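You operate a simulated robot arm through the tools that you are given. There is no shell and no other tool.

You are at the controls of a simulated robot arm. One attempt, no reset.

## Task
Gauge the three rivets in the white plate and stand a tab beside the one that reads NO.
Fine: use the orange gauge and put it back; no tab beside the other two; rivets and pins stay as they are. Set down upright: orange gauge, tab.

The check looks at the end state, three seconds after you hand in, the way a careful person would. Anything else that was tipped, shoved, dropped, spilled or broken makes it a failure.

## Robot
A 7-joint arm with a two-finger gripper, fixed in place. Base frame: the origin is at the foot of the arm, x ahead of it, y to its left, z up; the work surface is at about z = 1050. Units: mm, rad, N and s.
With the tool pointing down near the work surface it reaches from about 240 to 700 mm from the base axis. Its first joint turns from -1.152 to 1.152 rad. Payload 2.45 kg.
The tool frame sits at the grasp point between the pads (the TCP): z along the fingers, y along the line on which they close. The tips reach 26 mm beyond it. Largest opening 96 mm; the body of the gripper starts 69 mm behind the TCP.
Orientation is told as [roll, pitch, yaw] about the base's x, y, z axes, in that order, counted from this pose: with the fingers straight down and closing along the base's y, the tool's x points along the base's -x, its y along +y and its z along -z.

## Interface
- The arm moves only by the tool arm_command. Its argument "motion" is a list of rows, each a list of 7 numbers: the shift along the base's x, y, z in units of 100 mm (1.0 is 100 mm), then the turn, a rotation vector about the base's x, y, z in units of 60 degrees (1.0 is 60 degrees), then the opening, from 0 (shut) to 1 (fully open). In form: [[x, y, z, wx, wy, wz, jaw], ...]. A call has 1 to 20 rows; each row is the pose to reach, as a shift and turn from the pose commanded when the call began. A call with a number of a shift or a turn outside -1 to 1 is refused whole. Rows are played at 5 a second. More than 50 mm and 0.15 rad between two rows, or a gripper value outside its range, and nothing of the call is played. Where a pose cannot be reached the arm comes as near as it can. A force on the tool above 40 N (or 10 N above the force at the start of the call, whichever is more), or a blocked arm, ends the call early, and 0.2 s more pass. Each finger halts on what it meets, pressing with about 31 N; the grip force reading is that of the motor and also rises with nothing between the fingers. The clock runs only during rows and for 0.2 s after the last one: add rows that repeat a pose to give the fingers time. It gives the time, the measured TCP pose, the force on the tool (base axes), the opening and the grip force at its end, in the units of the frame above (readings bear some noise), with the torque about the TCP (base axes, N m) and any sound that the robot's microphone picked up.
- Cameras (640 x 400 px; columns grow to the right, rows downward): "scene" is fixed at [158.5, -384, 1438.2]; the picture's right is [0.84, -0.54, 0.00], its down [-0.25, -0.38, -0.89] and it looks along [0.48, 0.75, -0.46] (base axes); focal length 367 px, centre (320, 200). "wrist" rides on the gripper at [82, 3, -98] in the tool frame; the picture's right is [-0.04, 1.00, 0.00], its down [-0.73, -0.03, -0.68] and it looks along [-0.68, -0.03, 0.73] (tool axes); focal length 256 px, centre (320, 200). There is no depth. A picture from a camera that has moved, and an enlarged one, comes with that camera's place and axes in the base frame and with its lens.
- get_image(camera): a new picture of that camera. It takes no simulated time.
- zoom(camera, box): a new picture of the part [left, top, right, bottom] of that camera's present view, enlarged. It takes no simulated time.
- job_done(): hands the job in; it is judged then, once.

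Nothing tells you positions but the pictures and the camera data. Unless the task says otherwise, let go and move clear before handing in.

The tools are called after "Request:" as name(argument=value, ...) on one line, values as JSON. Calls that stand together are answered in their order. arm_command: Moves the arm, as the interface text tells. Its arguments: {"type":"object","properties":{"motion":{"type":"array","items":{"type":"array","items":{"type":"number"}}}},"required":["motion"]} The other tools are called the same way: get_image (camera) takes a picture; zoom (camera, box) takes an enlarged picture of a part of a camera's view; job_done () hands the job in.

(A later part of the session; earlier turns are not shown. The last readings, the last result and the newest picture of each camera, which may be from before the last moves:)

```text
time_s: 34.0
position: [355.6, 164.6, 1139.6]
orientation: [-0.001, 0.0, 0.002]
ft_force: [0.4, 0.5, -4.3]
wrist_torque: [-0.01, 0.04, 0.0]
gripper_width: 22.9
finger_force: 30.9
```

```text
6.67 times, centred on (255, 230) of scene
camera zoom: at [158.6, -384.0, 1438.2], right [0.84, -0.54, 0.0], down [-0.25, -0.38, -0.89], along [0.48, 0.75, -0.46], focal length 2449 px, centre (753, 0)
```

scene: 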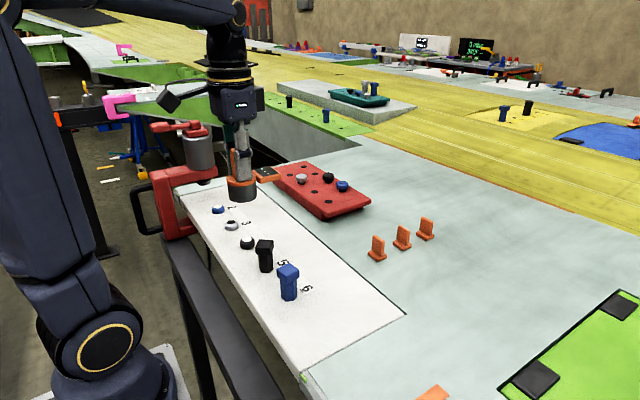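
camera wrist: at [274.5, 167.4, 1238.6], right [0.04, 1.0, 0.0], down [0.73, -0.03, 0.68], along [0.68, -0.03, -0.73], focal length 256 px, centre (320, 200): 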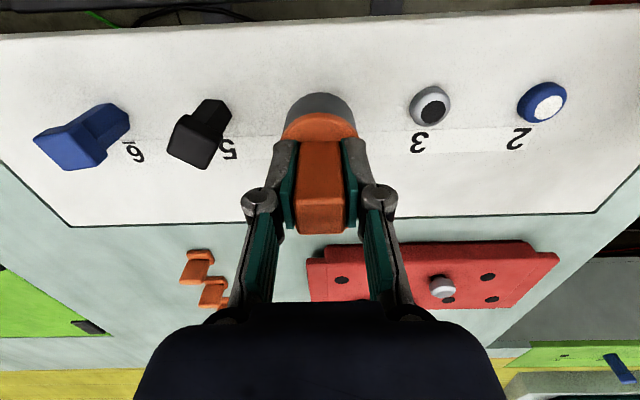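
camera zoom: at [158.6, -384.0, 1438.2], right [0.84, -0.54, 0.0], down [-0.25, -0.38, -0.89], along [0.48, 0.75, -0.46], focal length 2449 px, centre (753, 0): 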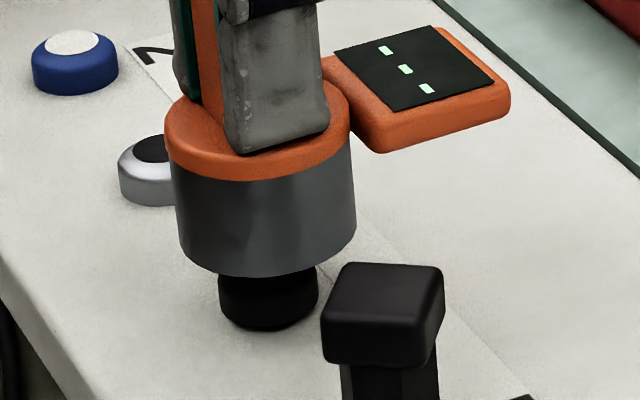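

The hover looks well aligned and the display is readable from the scene camera. I'll zoom in more tightly to check the centring before seating it.

Request:
zoom(camera="scene", box=[235, 225, 275, 250])

Request:
zoom(camera="wrist", box=[280, 80, 360, 130])

```text
16.00 times, centred on (255, 238) of scene
camera zoom: at [158.6, -384.0, 1438.2], right [0.84, -0.54, 0.0], down [-0.25, -0.38, -0.89], along [0.48, 0.75, -0.46], focal length 5878 px, centre (1360, -400)
```

zoom: 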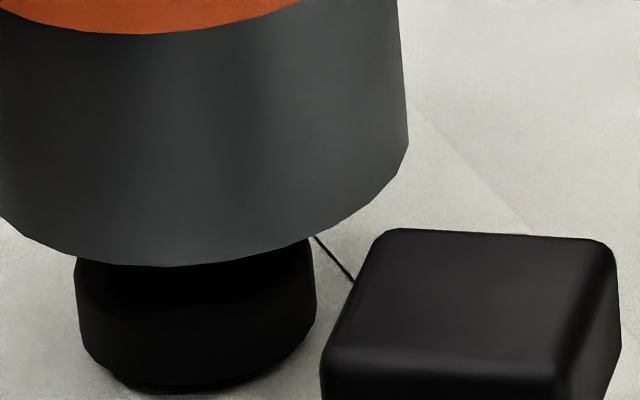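

```text
8.00 times, centred on (320, 105) of wrist
camera zoom: at [274.5, 167.4, 1238.6], right [0.04, 1.0, 0.0], down [0.73, -0.03, 0.68], along [0.68, -0.03, -0.73], focal length 2048 px, centre (320, 960)
```

zoom: 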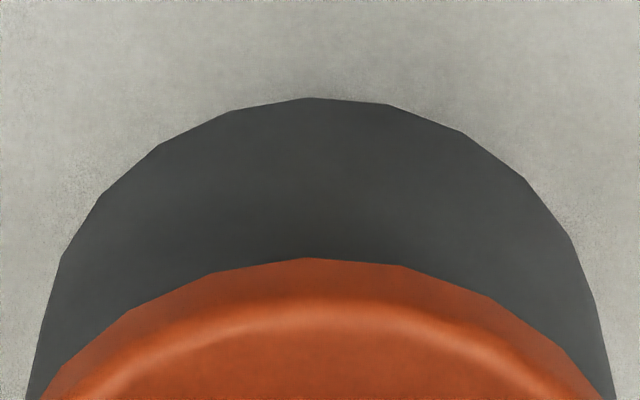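

Request:
zoom(camera="scene", box=[228, 218, 280, 251])

```text
12.12 times, centred on (254, 234) of scene
camera zoom: at [158.6, -384.0, 1438.2], right [0.84, -0.54, 0.0], down [-0.25, -0.38, -0.89], along [0.48, 0.75, -0.46], focal length 4453 px, centre (1120, -218)
```

zoom: 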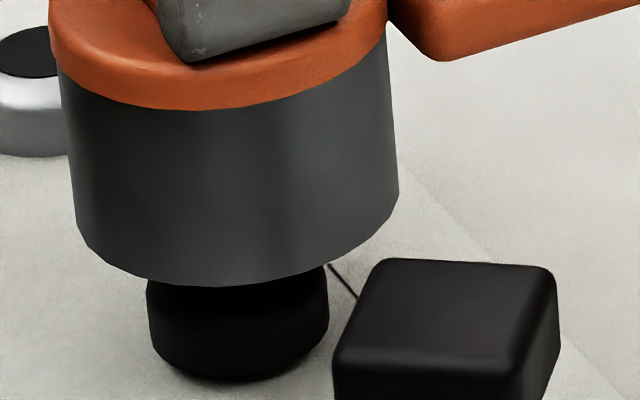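

From the scene view the rivet sits about 1.5 mm to the left of the gauge axis. I'll shift (-1.0, +0.5) mm and ease down toward it.

Request:
arm_command(motion=[[-0.01, 0.005, 0, 0, 0, 0, 0], [-0.01, 0.005, -0.02, 0, 0, 0, 0], [-0.01, 0.005, -0.05, 0, 0, 0, 0], [-0.01, 0.005, -0.08, 0, 0, 0, 0], [-0.01, 0.005, -0.11, 0, 0, 0, 0], [-0.01, 0.005, -0.13, 0, 0, 0, 0]])

Request:
zoom(camera="scene", box=[220, 200, 290, 260])

```text
time_s: 35.4
position: [354.4, 165.2, 1126.6]
orientation: [0.0, 0.0, 0.002]
ft_force: [-0.2, 0.8, -4.9]
wrist_torque: [0.0, 0.04, 0.03]
gripper_width: 22.6
finger_force: 31.1
```

```text
6.67 times, centred on (255, 230) of scene
camera zoom: at [158.6, -384.0, 1438.2], right [0.84, -0.54, 0.0], down [-0.25, -0.38, -0.89], along [0.48, 0.75, -0.46], focal length 2449 px, centre (753, 0)
```

zoom: 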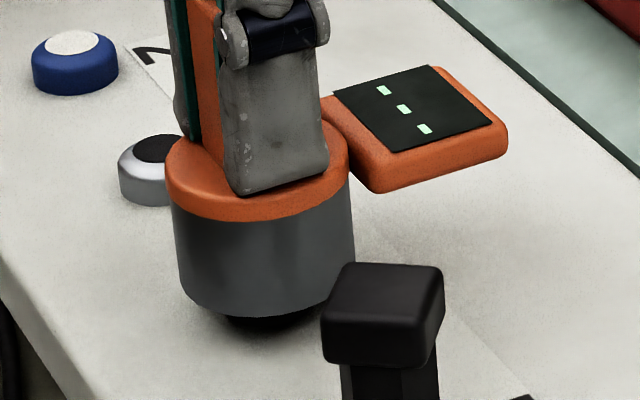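

No contact yet (force is just the weight). I'll ease down in small steps.

Request:
arm_command(motion=[[0, 0, -0.01, 0, 0, 0, 0], [0, 0, -0.02, 0, 0, 0, 0], [0, 0, -0.03, 0, 0, 0, 0], [0, 0, -0.04, 0, 0, 0, 0]])

Request:
zoom(camera="scene", box=[220, 200, 290, 260])

```text
time_s: 36.4
position: [355.2, 164.2, 1122.6]
orientation: [0.001, 0.0, 0.001]
ft_force: [-0.4, 0.3, -4.8]
wrist_torque: [0.02, 0.06, 0.02]
gripper_width: 22.6
finger_force: 30.9
```

```text
6.67 times, centred on (255, 230) of scene
camera zoom: at [158.6, -384.0, 1438.2], right [0.84, -0.54, 0.0], down [-0.25, -0.38, -0.89], along [0.48, 0.75, -0.46], focal length 2449 px, centre (753, 0)
```

zoom: 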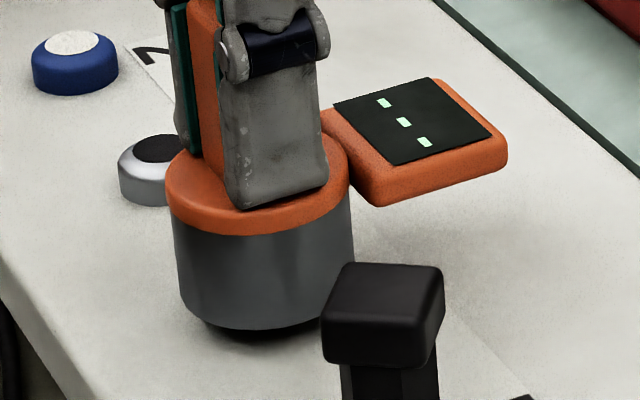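

Still free, and the bore seems to be going over the rivet. I'll continue down gently.

Request:
arm_command(motion=[[0, 0, -0.01, 0, 0, 0, 0], [0, 0, -0.02, 0, 0, 0, 0], [0, 0, -0.03, 0, 0, 0, 0], [0, 0, -0.04, 0, 0, 0, 0], [0, 0, -0.05, 0, 0, 0, 0]])

Request:
zoom(camera="scene", box=[220, 200, 290, 260])

```text
time_s: 37.6
position: [354.2, 166.4, 1117.6]
orientation: [-0.001, 0.0, 0.0]
ft_force: [-0.5, 1.0, -5.6]
wrist_torque: [0.03, 0.02, -0.01]
gripper_width: 22.6
finger_force: 31.2
```

```text
6.67 times, centred on (255, 230) of scene
camera zoom: at [158.6, -384.0, 1438.2], right [0.84, -0.54, 0.0], down [-0.25, -0.38, -0.89], along [0.48, 0.75, -0.46], focal length 2449 px, centre (753, 0)
```

zoom: 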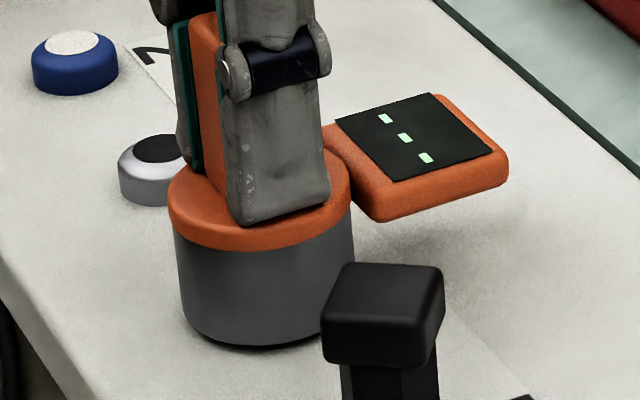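

The gauge has dropped cleanly over the rivet, with just a few millimetres left to the plate. I'll continue gently.

Request:
arm_command(motion=[[0, 0, -0.01, 0, 0, 0, 0], [0, 0, -0.02, 0, 0, 0, 0], [0, 0, -0.025, 0, 0, 0, 0], [0, 0, -0.025, 0, 0, 0, 0]])

Request:
zoom(camera="scene", box=[220, 200, 290, 260])

```text
time_s: 38.6
position: [353.9, 164.9, 1115.0]
orientation: [-0.001, 0.0, 0.001]
ft_force: [0.6, 0.2, -5.1]
wrist_torque: [-0.02, 0.05, -0.03]
gripper_width: 22.5
finger_force: 30.8
```

```text
6.67 times, centred on (255, 230) of scene
camera zoom: at [158.6, -384.0, 1438.2], right [0.84, -0.54, 0.0], down [-0.25, -0.38, -0.89], along [0.48, 0.75, -0.46], focal length 2449 px, centre (753, 0)
```

zoom: 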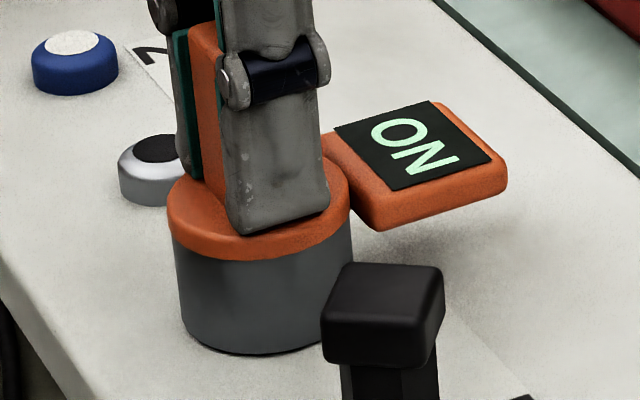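

The display now shows NO on rivet 4, though the weight is still on the gripper. I'll seat it fully on the plate to confirm that reading.

Request:
arm_command(motion=[[0, 0, -0.005, 0, 0, 0, 0], [0, 0, -0.01, 0, 0, 0, 0], [0, 0, -0.01, 0, 0, 0, 0]])

Request:
zoom(camera="scene", box=[220, 200, 290, 260])

```text
time_s: 39.4
position: [354.2, 166.5, 1115.2]
orientation: [0.0, -0.001, -0.001]
ft_force: [-0.6, -1.4, -5.0]
wrist_torque: [-0.01, 0.04, 0.01]
gripper_width: 22.6
finger_force: 31.4
```

```text
6.67 times, centred on (255, 230) of scene
camera zoom: at [158.6, -384.0, 1438.2], right [0.84, -0.54, 0.0], down [-0.25, -0.38, -0.89], along [0.48, 0.75, -0.46], focal length 2449 px, centre (753, 0)
```

zoom: 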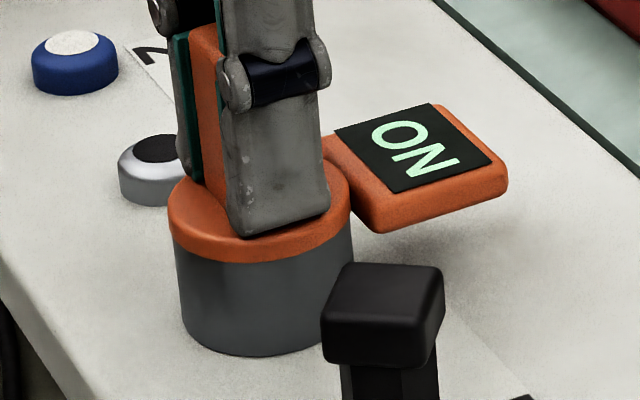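

Request:
arm_command(motion=[[0, 0, -0.005, 0, 0, 0, 0], [0, 0, -0.01, 0, 0, 0, 0], [0, 0, -0.01, 0, 0, 0, 0]])

Request:
zoom(camera="scene", box=[220, 200, 290, 260])

```text
time_s: 40.2
position: [354.3, 164.4, 1113.2]
orientation: [0.0, -0.001, 0.001]
ft_force: [-1.7, -1.0, 2.0]
wrist_torque: [-0.02, 0.03, -0.02]
gripper_width: 22.7
finger_force: 31.0
```

```text
6.67 times, centred on (255, 230) of scene
camera zoom: at [158.4, -384.0, 1438.2], right [0.84, -0.54, 0.0], down [-0.25, -0.38, -0.89], along [0.48, 0.75, -0.46], focal length 2449 px, centre (753, 0)
```

zoom: 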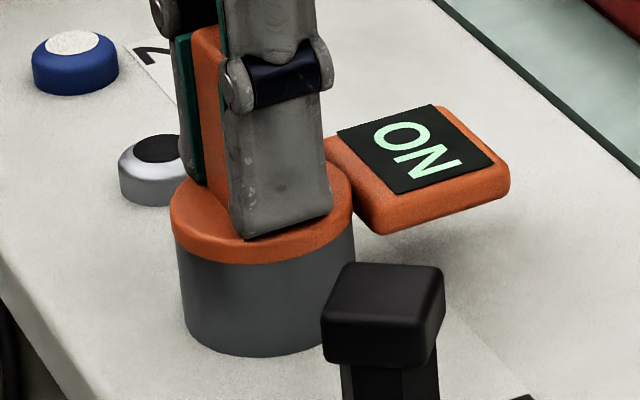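

Rivet 4 reads NO when fully seated. I'll gauge the other two for certainty, first lifting gently clear and then moving 80 mm in y to rivet 3.

Request:
arm_command(motion=[[0, 0, 0.01, 0, 0, 0, 0], [0, 0, 0.03, 0, 0, 0, 0], [0, 0, 0.06, 0, 0, 0, 0], [0, 0, 0.1, 0, 0, 0, 0], [0, 0, 0.14, 0, 0, 0, 0], [0, 0, 0.18, 0, 0, 0, 0], [0, 0, 0.22, 0, 0, 0, 0], [0, 0, 0.26, 0, 0, 0, 0], [0, 0, 0.3, 0, 0, 0, 0], [0, 0, 0.34, 0, 0, 0, 0], [0, 0, 0.37, 0, 0, 0, 0], [0, 0, 0.39, 0, 0, 0, 0], [0, 0, 0.4, 0, 0, 0, 0]])

Request:
get_image(camera="wrist")

Request:
zoom(camera="scene", box=[190, 150, 310, 280])

```text
time_s: 43.0
position: [353.2, 165.2, 1154.0]
orientation: [0.001, 0.001, 0.0]
ft_force: [0.8, -0.2, -5.3]
wrist_torque: [0.0, 0.05, -0.02]
gripper_width: 22.6
finger_force: 32.0
```

```text
taken
camera wrist: at [273.4, 168.4, 1252.2], right [0.04, 1.0, 0.0], down [0.73, -0.03, 0.68], along [0.68, -0.03, -0.73], focal length 256 px, centre (320, 200)
```

wrist: 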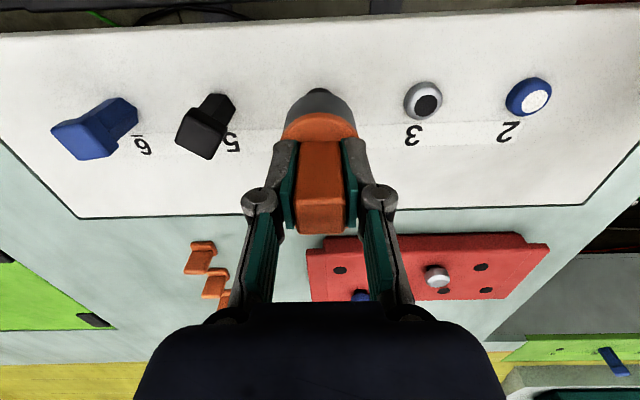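

```text
3.08 times, centred on (250, 215) of scene
camera zoom: at [158.6, -384.0, 1438.2], right [0.84, -0.54, 0.0], down [-0.25, -0.38, -0.89], along [0.48, 0.75, -0.46], focal length 1130 px, centre (535, 154)
```

zoom: 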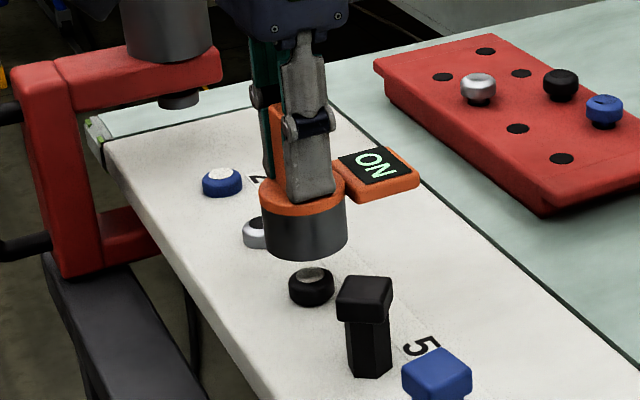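

Rivet 4 is undisturbed and the display holds its NO. I'll move to above rivet 3.

Request:
arm_command(motion=[[0, 0.02, 0, 0, 0, 0, 0], [0, 0.06, 0, 0, 0, 0, 0], [0, 0.12, 0, 0, 0, 0, 0], [0, 0.19, 0, 0, 0, 0, 0], [-0.001, 0.27, 0, 0, 0, 0, 0], [-0.001, 0.35, 0, 0, 0, 0, 0], [-0.002, 0.43, 0, 0, 0, 0, 0], [-0.002, 0.51, 0, 0, 0, 0, 0], [-0.003, 0.59, 0, 0, 0, 0, 0], [-0.003, 0.66, 0, 0, 0, 0, 0], [-0.004, 0.72, 0, 0, 0, 0, 0], [-0.004, 0.77, 0, 0, 0, 0, 0], [-0.004, 0.795, 0, 0, 0, 0, 0], [-0.004, 0.8, 0, 0, 0, 0, 0]])

Request:
get_image(camera="wrist")

Request:
zoom(camera="scene", box=[150, 110, 310, 260])

Request:
zoom(camera="scene", box=[210, 205, 262, 238])

```text
time_s: 46.0
position: [354.1, 245.1, 1150.6]
orientation: [0.0, 0.0, 0.0]
ft_force: [0.9, -0.3, -4.6]
wrist_torque: [0.0, 0.03, 0.0]
gripper_width: 22.5
finger_force: 31.0
```

```text
taken
camera wrist: at [272.8, 248.5, 1250.8], right [0.04, 1.0, 0.0], down [0.73, -0.03, 0.68], along [0.68, -0.03, -0.73], focal length 256 px, centre (320, 200)
```

wrist: 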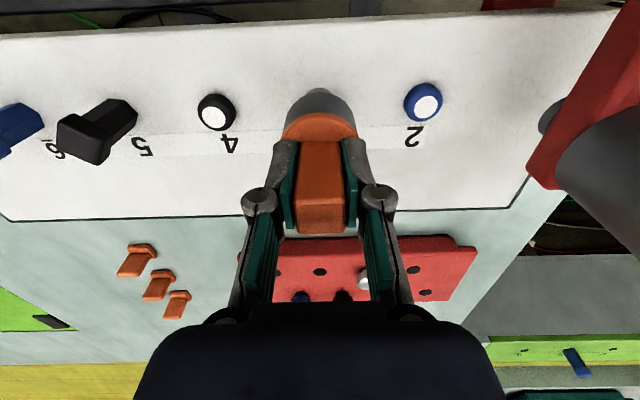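

```text
2.67 times, centred on (230, 185) of scene
camera zoom: at [158.6, -383.9, 1438.2], right [0.84, -0.54, 0.0], down [-0.25, -0.38, -0.89], along [0.48, 0.75, -0.46], focal length 980 px, centre (560, 240)
```

zoom: 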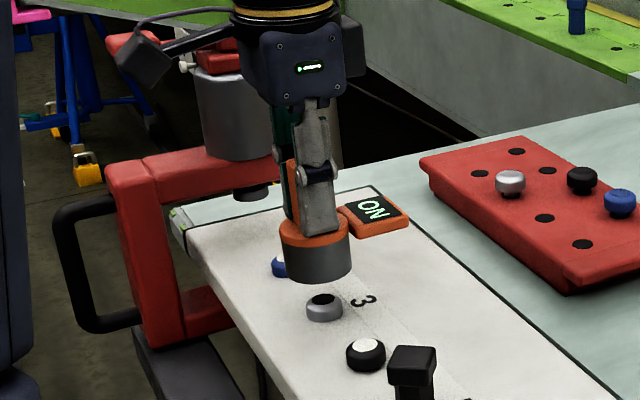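

```text
12.12 times, centred on (236, 222) of scene
camera zoom: at [158.6, -383.9, 1438.2], right [0.84, -0.54, 0.0], down [-0.25, -0.38, -0.89], along [0.48, 0.75, -0.46], focal length 4453 px, centre (1338, -61)
```

zoom: 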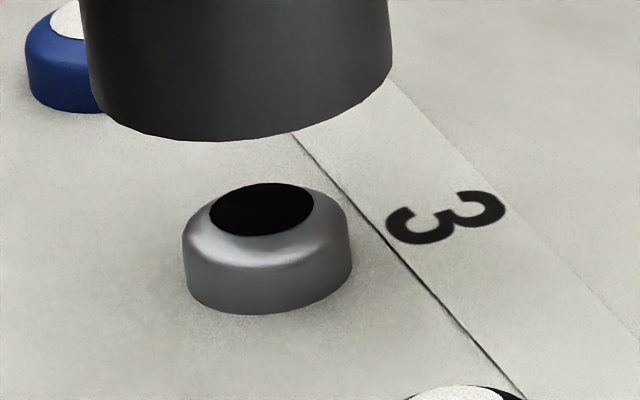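

Alignment with rivet 3 is within about 0.6 mm. I'll descend gently, then ease onto it.

Request:
arm_command(motion=[[0.002, 0, -0.02, 0, 0, 0, 0], [0.004, 0, -0.06, 0, 0, 0, 0], [0.004, 0, -0.1, 0, 0, 0, 0], [0.004, 0, -0.14, 0, 0, 0, 0], [0.004, 0, -0.18, 0, 0, 0, 0], [0.004, 0, -0.21, 0, 0, 0, 0], [0.004, 0, -0.23, 0, 0, 0, 0], [0.004, 0, -0.24, 0, 0, 0, 0]])

Request:
zoom(camera="scene", box=[205, 190, 275, 250])

```text
time_s: 47.8
position: [355.1, 244.7, 1129.3]
orientation: [0.0, -0.001, 0.0]
ft_force: [-0.3, -0.7, -4.9]
wrist_torque: [0.03, 0.03, -0.03]
gripper_width: 22.6
finger_force: 31.2
```

```text
6.67 times, centred on (240, 220) of scene
camera zoom: at [158.6, -383.9, 1438.2], right [0.84, -0.54, 0.0], down [-0.25, -0.38, -0.89], along [0.48, 0.75, -0.46], focal length 2449 px, centre (853, 67)
```

zoom: 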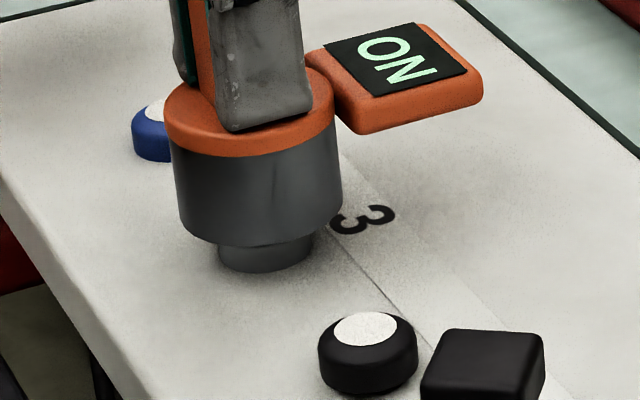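

Request:
arm_command(motion=[[0, 0, -0.01, 0, 0, 0, 0], [0, 0, -0.02, 0, 0, 0, 0], [0, 0, -0.03, 0, 0, 0, 0], [0, 0, -0.04, 0, 0, 0, 0], [0, 0, -0.05, 0, 0, 0, 0], [0, 0, -0.06, 0, 0, 0, 0]])

Request:
zoom(camera="scene", box=[205, 190, 275, 250])

```text
time_s: 49.2
position: [354.6, 244.6, 1123.1]
orientation: [0.0, -0.001, 0.0]
ft_force: [-0.1, -0.3, -5.1]
wrist_torque: [-0.01, 0.03, 0.01]
gripper_width: 22.4
finger_force: 31.6
```

```text
6.67 times, centred on (240, 220) of scene
camera zoom: at [158.6, -383.9, 1438.2], right [0.84, -0.54, 0.0], down [-0.25, -0.38, -0.89], along [0.48, 0.75, -0.46], focal length 2449 px, centre (853, 67)
```

zoom: 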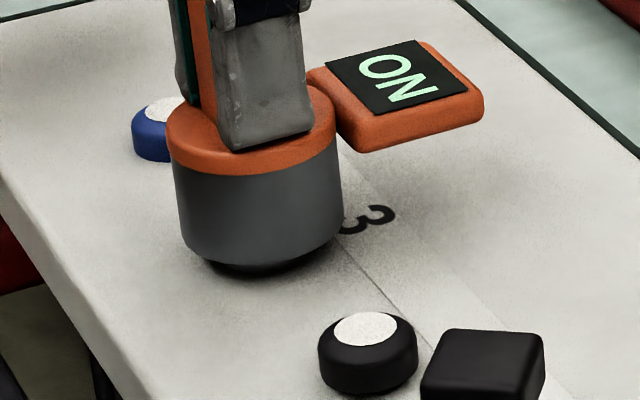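

The bore is going over rivet 3 with no resistance. I'll ease down to seat it.

Request:
arm_command(motion=[[0, 0, -0.01, 0, 0, 0, 0], [0, 0, -0.02, 0, 0, 0, 0], [0, 0, -0.03, 0, 0, 0, 0], [0, 0, -0.04, 0, 0, 0, 0], [0, 0, -0.05, 0, 0, 0, 0], [0, 0, -0.06, 0, 0, 0, 0], [0, 0, -0.07, 0, 0, 0, 0], [0, 0, -0.08, 0, 0, 0, 0]])

Request:
zoom(camera="scene", box=[205, 190, 275, 250])

```text
time_s: 51.0
position: [355.0, 244.8, 1115.4]
orientation: [-0.001, -0.002, 0.0]
ft_force: [-0.2, 0.1, -4.6]
wrist_torque: [0.0, 0.05, -0.03]
gripper_width: 22.6
finger_force: 31.3
```

```text
6.67 times, centred on (240, 220) of scene
camera zoom: at [158.6, -383.9, 1438.2], right [0.84, -0.54, 0.0], down [-0.25, -0.38, -0.89], along [0.48, 0.75, -0.46], focal length 2449 px, centre (853, 67)
```

zoom: 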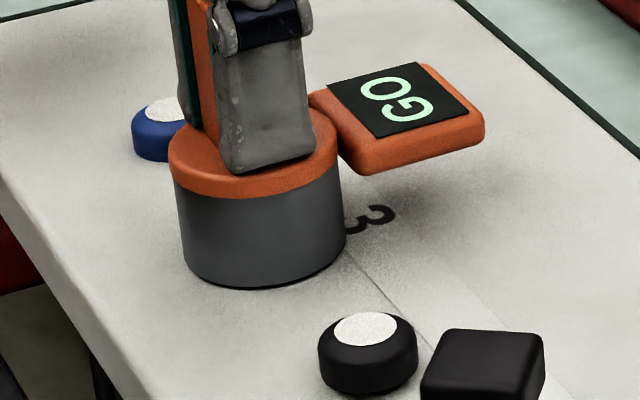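

Rivet 3 reads GO. I'll seat it fully to confirm.

Request:
arm_command(motion=[[0, 0, -0.005, 0, 0, 0, 0], [0, 0, -0.01, 0, 0, 0, 0], [0, 0, -0.015, 0, 0, 0, 0], [0, 0, -0.015, 0, 0, 0, 0]])

Request:
zoom(camera="scene", box=[205, 190, 275, 250])

```text
time_s: 52.0
position: [353.3, 245.3, 1114.0]
orientation: [-0.001, 0.0, 0.0]
ft_force: [-0.5, -1.1, 1.8]
wrist_torque: [-0.11, -0.12, -0.04]
gripper_width: 22.7
finger_force: 30.7
```

```text
6.67 times, centred on (240, 220) of scene
camera zoom: at [158.5, -384.1, 1438.1], right [0.84, -0.54, 0.0], down [-0.25, -0.38, -0.89], along [0.48, 0.75, -0.46], focal length 2449 px, centre (853, 67)
```

zoom: 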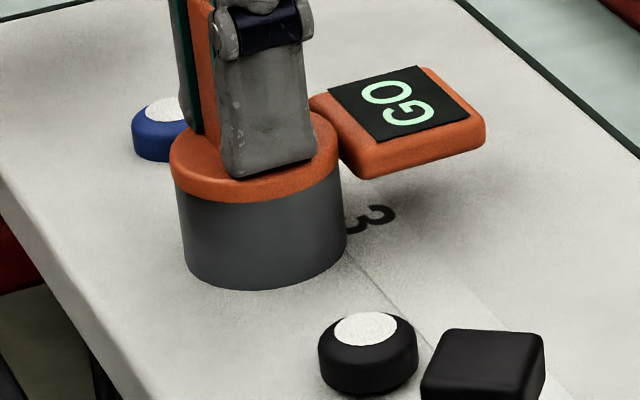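

Rivet 3 reads GO when seated. A red clamp near rivet 2 (its near face at about y≈375) leaves too little room for the gripper body with its long side along y. I'll let the gauge stand on rivet 3, turn the gripper 90° (slim side toward the clamp) and regrip, starting by opening up.

Request:
arm_command(motion=[[0, 0, 0, 0, 0, 0, 0.27], [0, 0, 0, 0, 0, 0, 0.33], [0, 0, 0, 0, 0, 0, 0.38], [0, 0, 0, 0, 0, 0, 0.4], [0, 0, 0, 0, 0, 0, 0.4]])

Request:
zoom(camera="scene", box=[205, 170, 275, 250])

```text
time_s: 53.2
position: [354.2, 245.2, 1114.3]
orientation: [0.001, 0.0, -0.003]
ft_force: [0.7, 0.3, -0.3]
wrist_torque: [-0.02, -0.03, 0.01]
gripper_width: 38.5
finger_force: 0.1
```

```text
5.00 times, centred on (240, 210) of scene
camera zoom: at [158.5, -384.0, 1438.2], right [0.84, -0.54, 0.0], down [-0.25, -0.38, -0.89], along [0.48, 0.75, -0.46], focal length 1837 px, centre (720, 150)
```

zoom: 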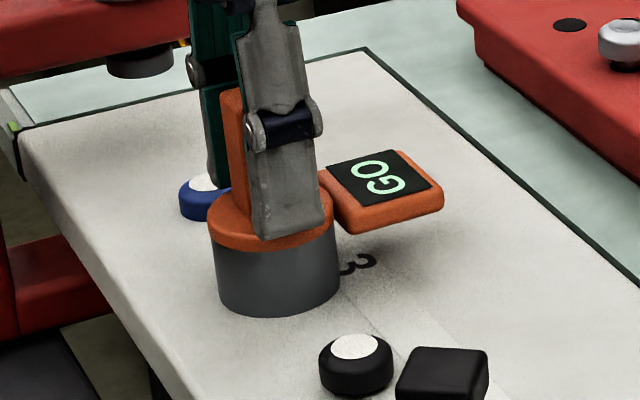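

The gauge stands free on rivet 3. I'll raise the gripper straight up off the handle.

Request:
arm_command(motion=[[0, 0, 0.05, 0, 0, 0, 0.4], [0, 0, 0.15, 0, 0, 0, 0.4], [0, 0, 0.3, 0, 0, 0, 0.4], [0, 0, 0.45, 0, 0, 0, 0.4], [0, 0, 0.6, 0, 0, 0, 0.4], [0, 0, 0.75, 0, 0, 0, 0.4], [0, 0, 0.88, 0, 0, 0, 0.4], [0, 0, 0.95, 0, 0, 0, 0.4], [0, 0, 0.95, 0, 0, 0, 0.4]])

Request:
get_image(camera="wrist")

Request:
get_image(camera="scene")

```text
time_s: 55.2
position: [354.3, 245.8, 1209.1]
orientation: [0.0, 0.001, 0.0]
ft_force: [1.0, -0.1, 0.1]
wrist_torque: [-0.03, 0.02, 0.01]
gripper_width: 38.5
finger_force: 0.1
```

```text
taken
camera wrist: at [272.8, 248.5, 1307.4], right [0.04, 1.0, 0.0], down [0.73, -0.03, 0.68], along [0.68, -0.03, -0.73], focal length 256 px, centre (320, 200)
```

wrist: 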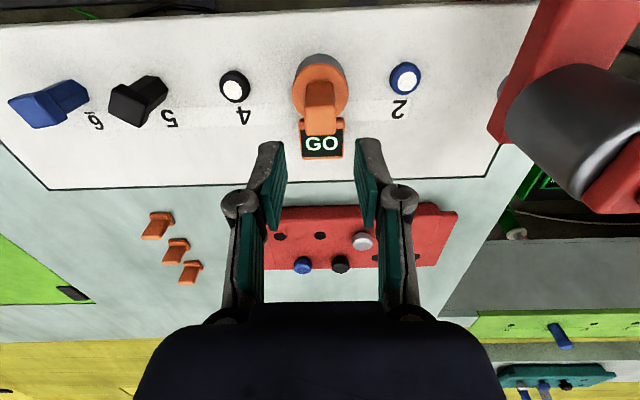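

```text
taken
```

scene: 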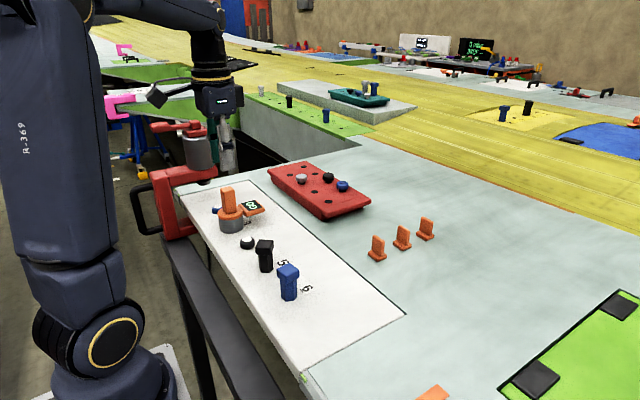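

The display reads GO clearly, and the clamp's near face is confirmed at y≈374. Now I'll rotate the gripper +90° about z in two steps, well above the handle.

Request:
arm_command(motion=[[0, 0, 0, 0, 0, 0.05, 0.4], [0, 0, 0, 0, 0, 0.13, 0.4], [0, 0, 0, 0, 0, 0.22, 0.4], [0, 0, 0, 0, 0, 0.32, 0.4], [0, 0, 0, 0, 0, 0.42, 0.4], [0, 0, 0, 0, 0, 0.52, 0.4], [0, 0, 0, 0, 0, 0.61, 0.4], [0, 0, 0, 0, 0, 0.69, 0.4], [0, 0, 0, 0, 0, 0.75, 0.4], [0, 0, 0, 0, 0, 0.75, 0.4]])

Request:
get_image(camera="scene")

```text
time_s: 57.4
position: [354.8, 245.0, 1208.8]
orientation: [0.001, 0.001, 0.786]
ft_force: [-0.2, -0.6, 0.2]
wrist_torque: [0.03, -0.02, -0.02]
gripper_width: 38.2
finger_force: 0.1
```

```text
taken
```

scene: 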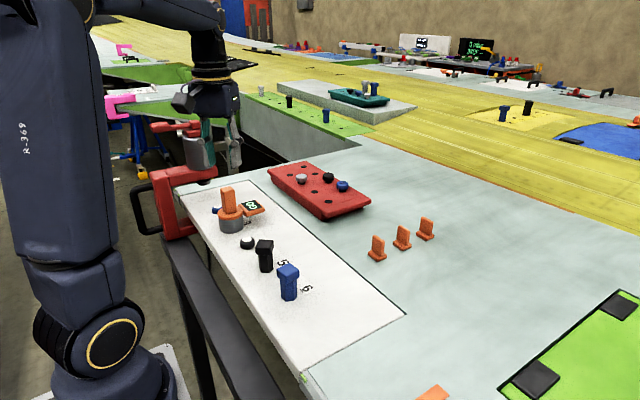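

Request:
arm_command(motion=[[0, 0, 0, 0, 0, 0.05, 0.4], [0, 0, 0, 0, 0, 0.13, 0.4], [0, 0, 0, 0, 0, 0.22, 0.4], [0, 0, 0, 0, 0, 0.32, 0.4], [0, 0, 0, 0, 0, 0.42, 0.4], [0, 0, 0, 0, 0, 0.52, 0.4], [0, 0, 0, 0, 0, 0.61, 0.4], [0, 0, 0, 0, 0, 0.69, 0.4], [0, 0, 0, 0, 0, 0.75, 0.4], [0, 0, 0, 0, 0, 0.75, 0.4]])

Request:
get_image(camera="scene")

Request:
get_image(camera="wrist")

```text
time_s: 59.6
position: [353.2, 245.0, 1209.1]
orientation: [-0.001, 0.0, 1.571]
ft_force: [-0.2, -0.1, -0.3]
wrist_torque: [0.0, 0.05, 0.0]
gripper_width: 38.3
finger_force: 0.1
```

```text
taken
```

scene: 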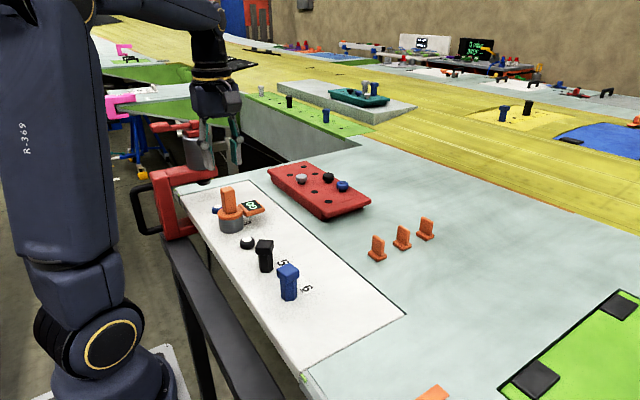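

```text
taken
camera wrist: at [351.7, 162.8, 1307.5], right [-1.0, 0.04, 0.0], down [0.03, 0.73, 0.68], along [0.03, 0.68, -0.73], focal length 256 px, centre (320, 200)
```

wrist: 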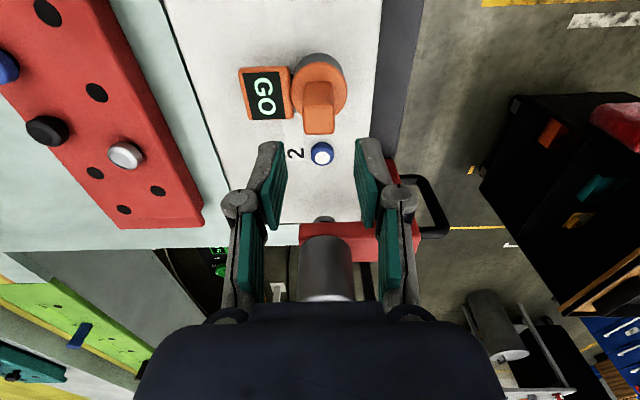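

The gripper is now turned 90°, with the camera on the side away from the clamp. I'll measure the handle's alignment under the TCP.

Request:
zoom(camera="wrist", box=[230, 40, 410, 180])

Request:
zoom(camera="wrist", box=[270, 130, 430, 300])

```text
2.86 times, centred on (320, 110) of wrist
camera zoom: at [351.7, 162.8, 1307.5], right [-1.0, 0.04, 0.0], down [0.03, 0.73, 0.68], along [0.03, 0.68, -0.73], focal length 731 px, centre (320, 457)
```

zoom: 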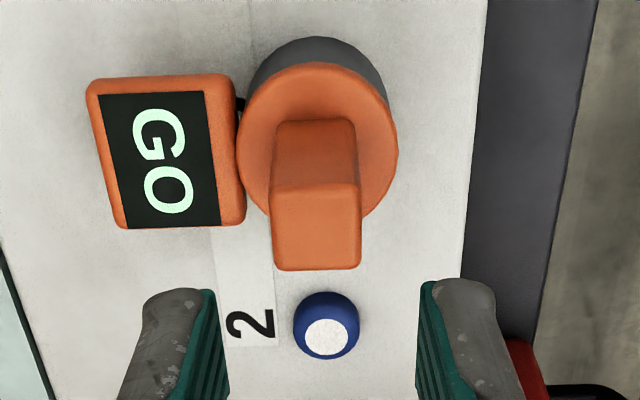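

```text
2.35 times, centred on (350, 215) of wrist
camera zoom: at [351.7, 162.8, 1307.5], right [-1.0, 0.04, 0.0], down [0.03, 0.73, 0.68], along [0.03, 0.68, -0.73], focal length 602 px, centre (249, 165)
```

zoom: 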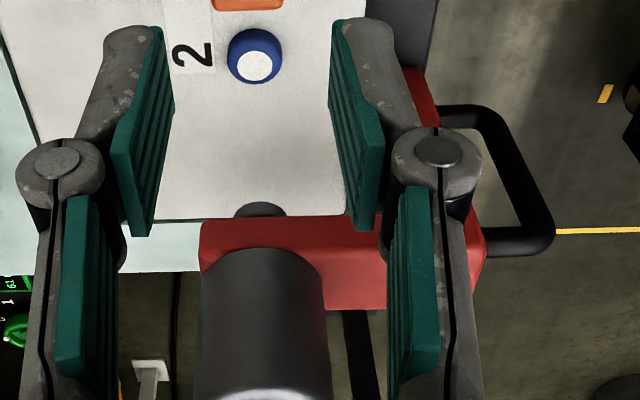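

The handle is about +0.9 mm in x and +1.0 mm in y from the TCP axis. I'll descend around it but stay a little higher than before (TCP z≈1122), so the +x finger stays above the display panel.

Request:
arm_command(motion=[[0.009, 0.01, 0, 0, 0, 0, 0.4], [0.009, 0.01, -0.1, 0, 0, 0, 0.4], [0.009, 0.01, -0.22, 0, 0, 0, 0.4], [0.009, 0.01, -0.34, 0, 0, 0, 0.4], [0.009, 0.01, -0.46, 0, 0, 0, 0.4], [0.009, 0.01, -0.58, 0, 0, 0, 0.4], [0.009, 0.01, -0.7, 0, 0, 0, 0.4], [0.009, 0.01, -0.8, 0, 0, 0, 0.4], [0.009, 0.01, -0.87, 0, 0, 0, 0.4], [0.009, 0.01, -0.87, 0, 0, 0, 0.4]])

Request:
zoom(camera="wrist", box=[220, 80, 420, 260])

Request:
zoom(camera="scene", box=[180, 130, 300, 250])

```text
time_s: 61.8
position: [356.2, 246.7, 1121.3]
orientation: [-0.003, 0.0, 1.57]
ft_force: [-0.2, -0.5, -0.3]
wrist_torque: [0.01, 0.0, 0.01]
gripper_width: 38.8
finger_force: 0.0
```

```text
2.22 times, centred on (320, 170) of wrist
camera zoom: at [352.9, 164.7, 1220.7], right [-1.0, 0.04, 0.0], down [0.03, 0.73, 0.68], along [0.03, 0.68, -0.73], focal length 569 px, centre (320, 267)
```

zoom: 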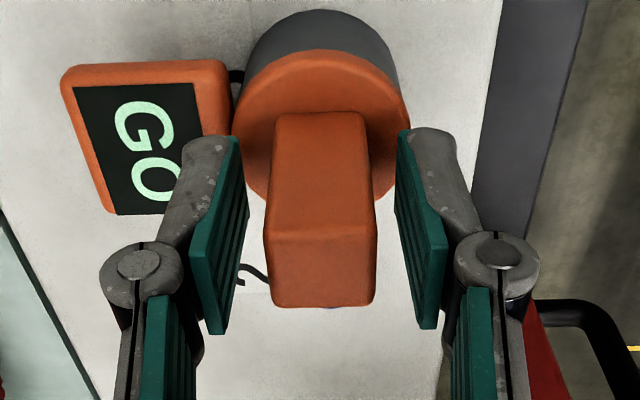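

```text
3.33 times, centred on (240, 190) of scene
camera zoom: at [158.5, -384.0, 1438.2], right [0.84, -0.54, 0.0], down [-0.25, -0.38, -0.89], along [0.48, 0.75, -0.46], focal length 1225 px, centre (587, 233)
```

zoom: 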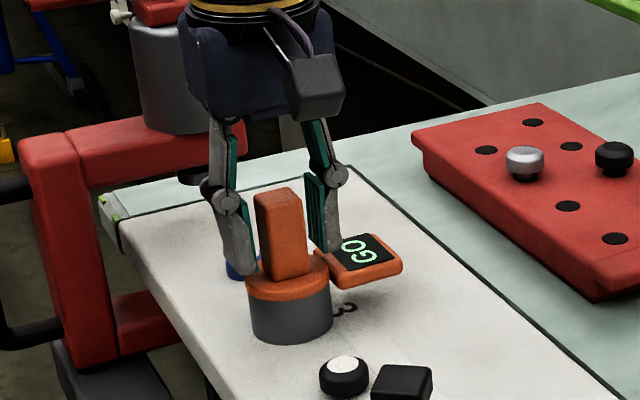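

The handle is well centred between the fingers, so I'll close on it.

Request:
arm_command(motion=[[0, 0, 0, 0, 0, 0, 0.32], [0, 0, 0, 0, 0, 0, 0.26], [0, 0, 0, 0, 0, 0, 0.2], [0, 0, 0, 0, 0, 0, 0.1], [0, 0, 0, 0, 0, 0, 0.0], [0, 0, 0, 0, 0, 0, 0.0], [0, 0, 0, 0, 0, 0, 0.0]])

Request:
zoom(camera="wrist", box=[220, 80, 420, 260])

```text
time_s: 63.4
position: [355.3, 247.3, 1122.8]
orientation: [-0.001, 0.0, 1.57]
ft_force: [-1.5, 0.8, 0.8]
wrist_torque: [-0.02, 0.06, 0.01]
gripper_width: 22.6
finger_force: 30.9
```

```text
2.22 times, centred on (320, 170) of wrist
camera zoom: at [353.0, 164.8, 1220.8], right [-1.0, 0.04, 0.0], down [0.03, 0.73, 0.68], along [0.03, 0.68, -0.73], focal length 569 px, centre (320, 267)
```

zoom: 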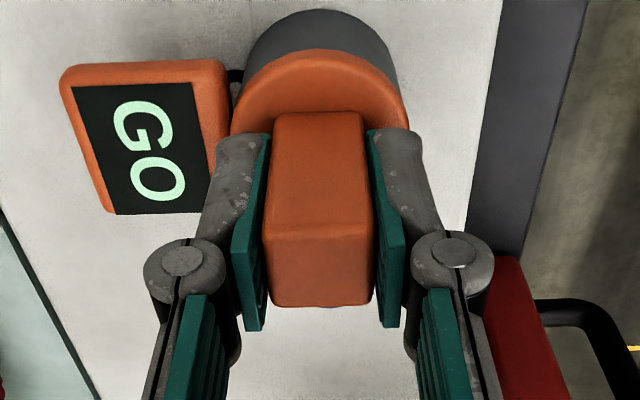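

The grip is firm. I'll lift gently by 30 mm and check for slip.

Request:
arm_command(motion=[[0, 0, 0.01, 0, 0, 0, 0], [0, 0, 0.03, 0, 0, 0, 0], [0, 0, 0.06, 0, 0, 0, 0], [0, 0, 0.1, 0, 0, 0, 0], [0, 0, 0.14, 0, 0, 0, 0], [0, 0, 0.18, 0, 0, 0, 0], [0, 0, 0.22, 0, 0, 0, 0], [0, 0, 0.26, 0, 0, 0, 0], [0, 0, 0.29, 0, 0, 0, 0], [0, 0, 0.3, 0, 0, 0, 0], [0, 0, 0.3, 0, 0, 0, 0]])

Request:
zoom(camera="wrist", box=[220, 80, 420, 260])

Request:
zoom(camera="scene", box=[180, 130, 300, 250])

```text
time_s: 65.8
position: [354.5, 246.1, 1151.3]
orientation: [0.001, 0.001, 1.571]
ft_force: [0.2, -1.2, -4.2]
wrist_torque: [0.02, 0.03, -0.04]
gripper_width: 23.0
finger_force: 31.8
```

```text
2.22 times, centred on (320, 170) of wrist
camera zoom: at [352.2, 164.6, 1250.6], right [-1.0, 0.04, 0.0], down [0.03, 0.73, 0.68], along [0.03, 0.68, -0.73], focal length 569 px, centre (320, 267)
```

zoom: 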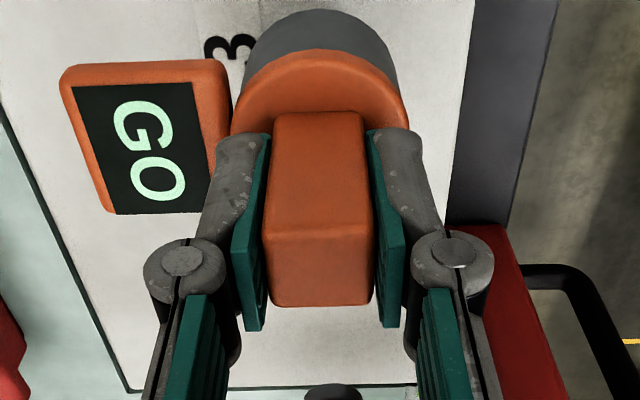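

```text
3.33 times, centred on (240, 190) of scene
camera zoom: at [158.6, -383.9, 1438.2], right [0.84, -0.54, 0.0], down [-0.25, -0.38, -0.89], along [0.48, 0.75, -0.46], focal length 1225 px, centre (587, 233)
```

zoom: 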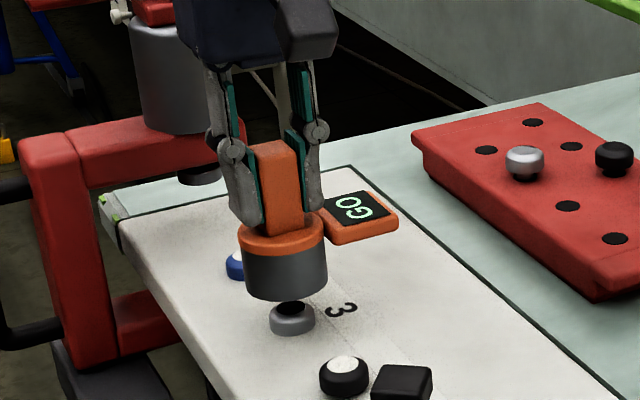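

No slip. I'll move toward rivet 2 (60 mm first) and check the clearance to the clamp.

Request:
arm_command(motion=[[0, 0.02, 0, 0, 0, 0, 0], [0, 0.06, 0, 0, 0, 0, 0], [0, 0.12, 0, 0, 0, 0, 0], [0, 0.18, 0, 0, 0, 0, 0], [0, 0.25, 0, 0, 0, 0, 0], [-0.001, 0.32, 0, 0, 0, 0, 0], [-0.001, 0.39, 0, 0, 0, 0, 0], [-0.001, 0.46, 0, 0, 0, 0, 0], [-0.001, 0.52, 0, 0, 0, 0, 0], [-0.001, 0.57, 0, 0, 0, 0, 0], [-0.001, 0.59, 0, 0, 0, 0, 0], [-0.001, 0.6, 0, 0, 0, 0, 0]])

Request:
get_image(camera="wrist")

Request:
zoom(camera="scene", box=[140, 110, 280, 240])

```text
time_s: 68.4
position: [354.8, 306.7, 1151.1]
orientation: [-0.002, 0.0, 1.571]
ft_force: [-0.6, 0.6, -4.9]
wrist_torque: [-0.02, 0.02, 0.01]
gripper_width: 22.6
finger_force: 30.9
```

```text
taken
camera wrist: at [352.0, 224.6, 1250.0], right [-1.0, 0.04, 0.0], down [0.03, 0.73, 0.68], along [0.03, 0.68, -0.73], focal length 256 px, centre (320, 200)
```

wrist: 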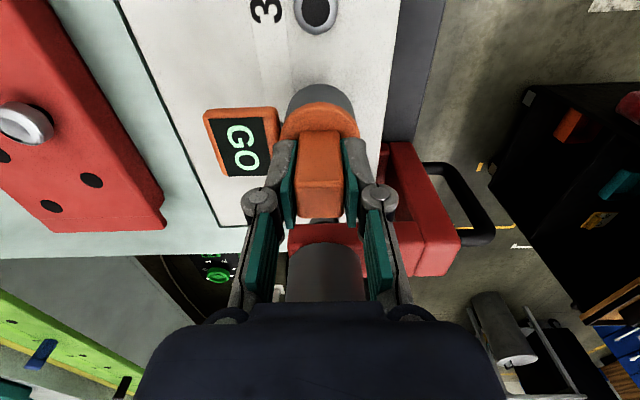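

```text
3.08 times, centred on (210, 175) of scene
camera zoom: at [158.6, -383.9, 1438.2], right [0.84, -0.54, 0.0], down [-0.25, -0.38, -0.89], along [0.48, 0.75, -0.46], focal length 1130 px, centre (658, 277)
```

zoom: 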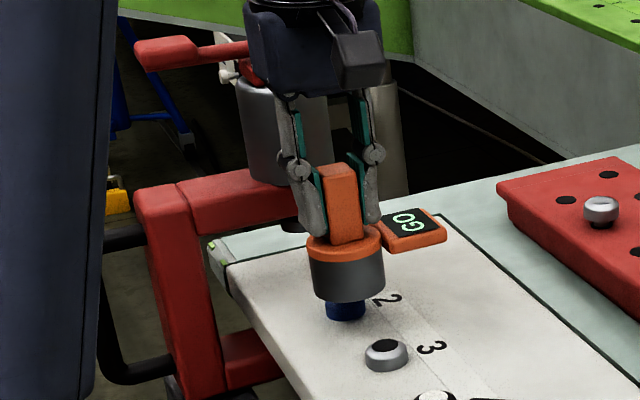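

There's ample clearance to the clamp. I'll complete the move to above rivet 2 and check alignment.

Request:
arm_command(motion=[[0, 0.02, 0, 0, 0, 0, 0], [0, 0.06, 0, 0, 0, 0, 0], [-0.001, 0.11, 0, 0, 0, 0, 0], [-0.001, 0.15, 0, 0, 0, 0, 0], [-0.001, 0.18, 0, 0, 0, 0, 0], [-0.001, 0.199, 0, 0, 0, 0, 0], [-0.001, 0.199, 0, 0, 0, 0, 0]])

Request:
get_image(camera="wrist")

Request:
zoom(camera="scene", box=[195, 190, 247, 223])

Request:
zoom(camera="scene", box=[140, 110, 280, 240])

```text
time_s: 70.0
position: [354.8, 325.3, 1151.5]
orientation: [0.0, -0.001, 1.569]
ft_force: [0.0, 0.4, -4.5]
wrist_torque: [0.02, 0.05, -0.02]
gripper_width: 22.7
finger_force: 30.9
```

```text
taken
camera wrist: at [352.4, 244.6, 1249.5], right [-1.0, 0.04, 0.0], down [0.03, 0.73, 0.68], along [0.03, 0.68, -0.73], focal length 256 px, centre (320, 200)
```

wrist: 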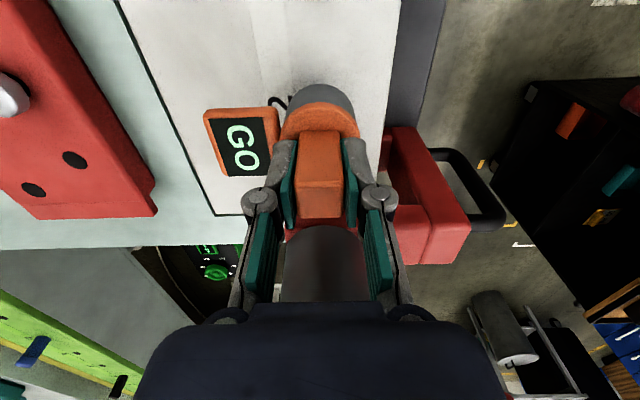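

```text
12.12 times, centred on (221, 206) of scene
camera zoom: at [158.6, -383.9, 1438.2], right [0.84, -0.54, 0.0], down [-0.25, -0.38, -0.89], along [0.48, 0.75, -0.46], focal length 4453 px, centre (1520, 121)
```

zoom: 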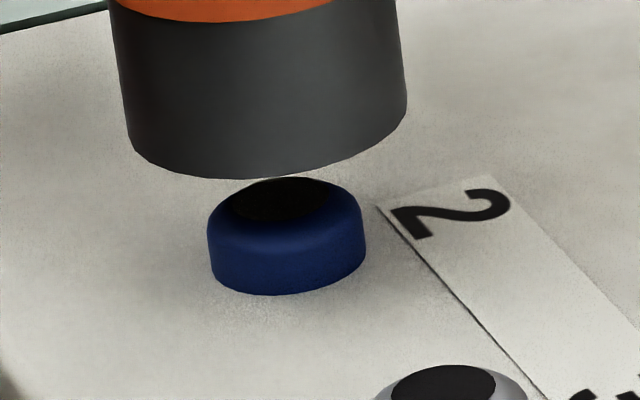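

```text
3.08 times, centred on (210, 175) of scene
camera zoom: at [158.6, -383.9, 1438.2], right [0.84, -0.54, 0.0], down [-0.25, -0.38, -0.89], along [0.48, 0.75, -0.46], focal length 1130 px, centre (658, 277)
```

zoom: 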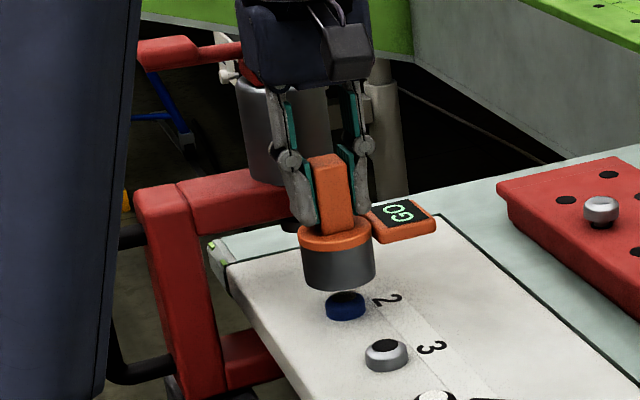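

The gauge is aligned with rivet 2 within about 0.5 mm. I'll descend gently.

Request:
arm_command(motion=[[0.001, 0, -0.02, 0, 0, 0, 0], [0.002, 0, -0.05, 0, 0, 0, 0], [0.002, 0, -0.08, 0, 0, 0, 0], [0.002, 0, -0.11, 0, 0, 0, 0], [0.002, 0, -0.13, 0, 0, 0, 0], [0.002, 0, -0.14, 0, 0, 0, 0], [0.002, 0, -0.15, 0, 0, 0, 0], [0.002, 0, -0.16, 0, 0, 0, 0], [0.002, 0, -0.17, 0, 0, 0, 0], [0.002, 0, -0.18, 0, 0, 0, 0]])

Request:
zoom(camera="scene", box=[180, 170, 270, 240])

```text
time_s: 72.2
position: [356.8, 326.4, 1135.0]
orientation: [0.001, 0.001, 1.57]
ft_force: [-1.1, 0.4, -4.9]
wrist_torque: [0.02, 0.01, -0.02]
gripper_width: 22.9
finger_force: 30.9
```

```text
5.71 times, centred on (225, 205) of scene
camera zoom: at [158.6, -383.9, 1438.2], right [0.84, -0.54, 0.0], down [-0.25, -0.38, -0.89], along [0.48, 0.75, -0.46], focal length 2099 px, centre (863, 171)
```

zoom: 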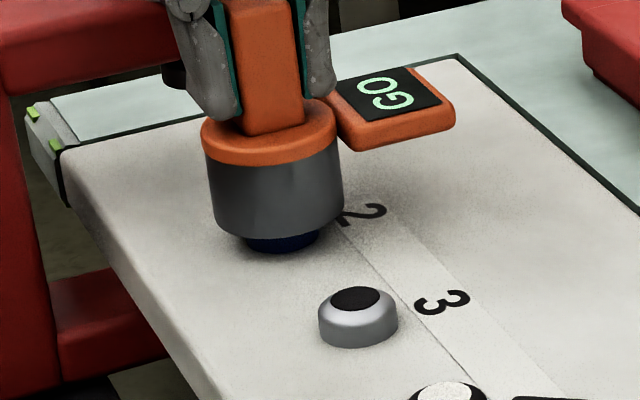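

Request:
arm_command(motion=[[0, 0, -0.01, 0, 0, 0, 0], [0, 0, -0.02, 0, 0, 0, 0], [0, 0, -0.03, 0, 0, 0, 0], [0, 0, -0.04, 0, 0, 0, 0], [0, 0, -0.05, 0, 0, 0, 0], [0, 0, -0.06, 0, 0, 0, 0], [0, 0, -0.07, 0, 0, 0, 0], [0, 0, -0.08, 0, 0, 0, 0]])

Request:
zoom(camera="scene", box=[180, 170, 270, 240])

```text
time_s: 74.0
position: [355.2, 325.5, 1125.1]
orientation: [0.002, 0.001, 1.571]
ft_force: [-0.2, 0.3, -4.9]
wrist_torque: [-0.02, 0.01, 0.01]
gripper_width: 22.7
finger_force: 30.5
```

```text
5.71 times, centred on (225, 205) of scene
camera zoom: at [158.6, -383.9, 1438.2], right [0.84, -0.54, 0.0], down [-0.25, -0.38, -0.89], along [0.48, 0.75, -0.46], focal length 2099 px, centre (863, 171)
```

zoom: 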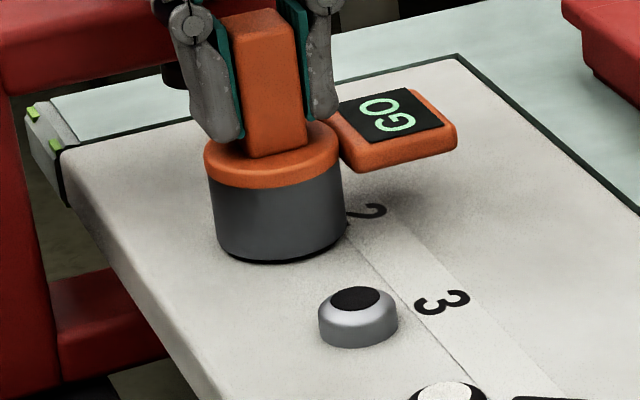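

Still GO with a few millimetres left. I'll seat it fully.

Request:
arm_command(motion=[[0, 0, -0.01, 0, 0, 0, 0], [0, 0, -0.02, 0, 0, 0, 0], [0, 0, -0.03, 0, 0, 0, 0], [0, 0, -0.035, 0, 0, 0, 0], [0, 0, -0.04, 0, 0, 0, 0], [0, 0, -0.04, 0, 0, 0, 0]])

Request:
zoom(camera="scene", box=[180, 170, 270, 240])

```text
time_s: 75.4
position: [355.9, 326.4, 1122.2]
orientation: [-0.001, 0.0, 1.57]
ft_force: [-2.4, -1.4, 5.9]
wrist_torque: [-0.21, -0.01, -0.09]
gripper_width: 22.5
finger_force: 31.3
```

```text
5.71 times, centred on (225, 205) of scene
camera zoom: at [158.4, -384.1, 1438.1], right [0.84, -0.54, 0.0], down [-0.25, -0.38, -0.89], along [0.48, 0.75, -0.46], focal length 2099 px, centre (863, 171)
```

zoom: 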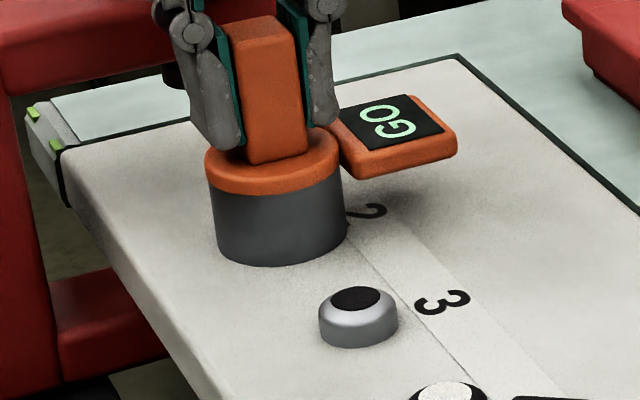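

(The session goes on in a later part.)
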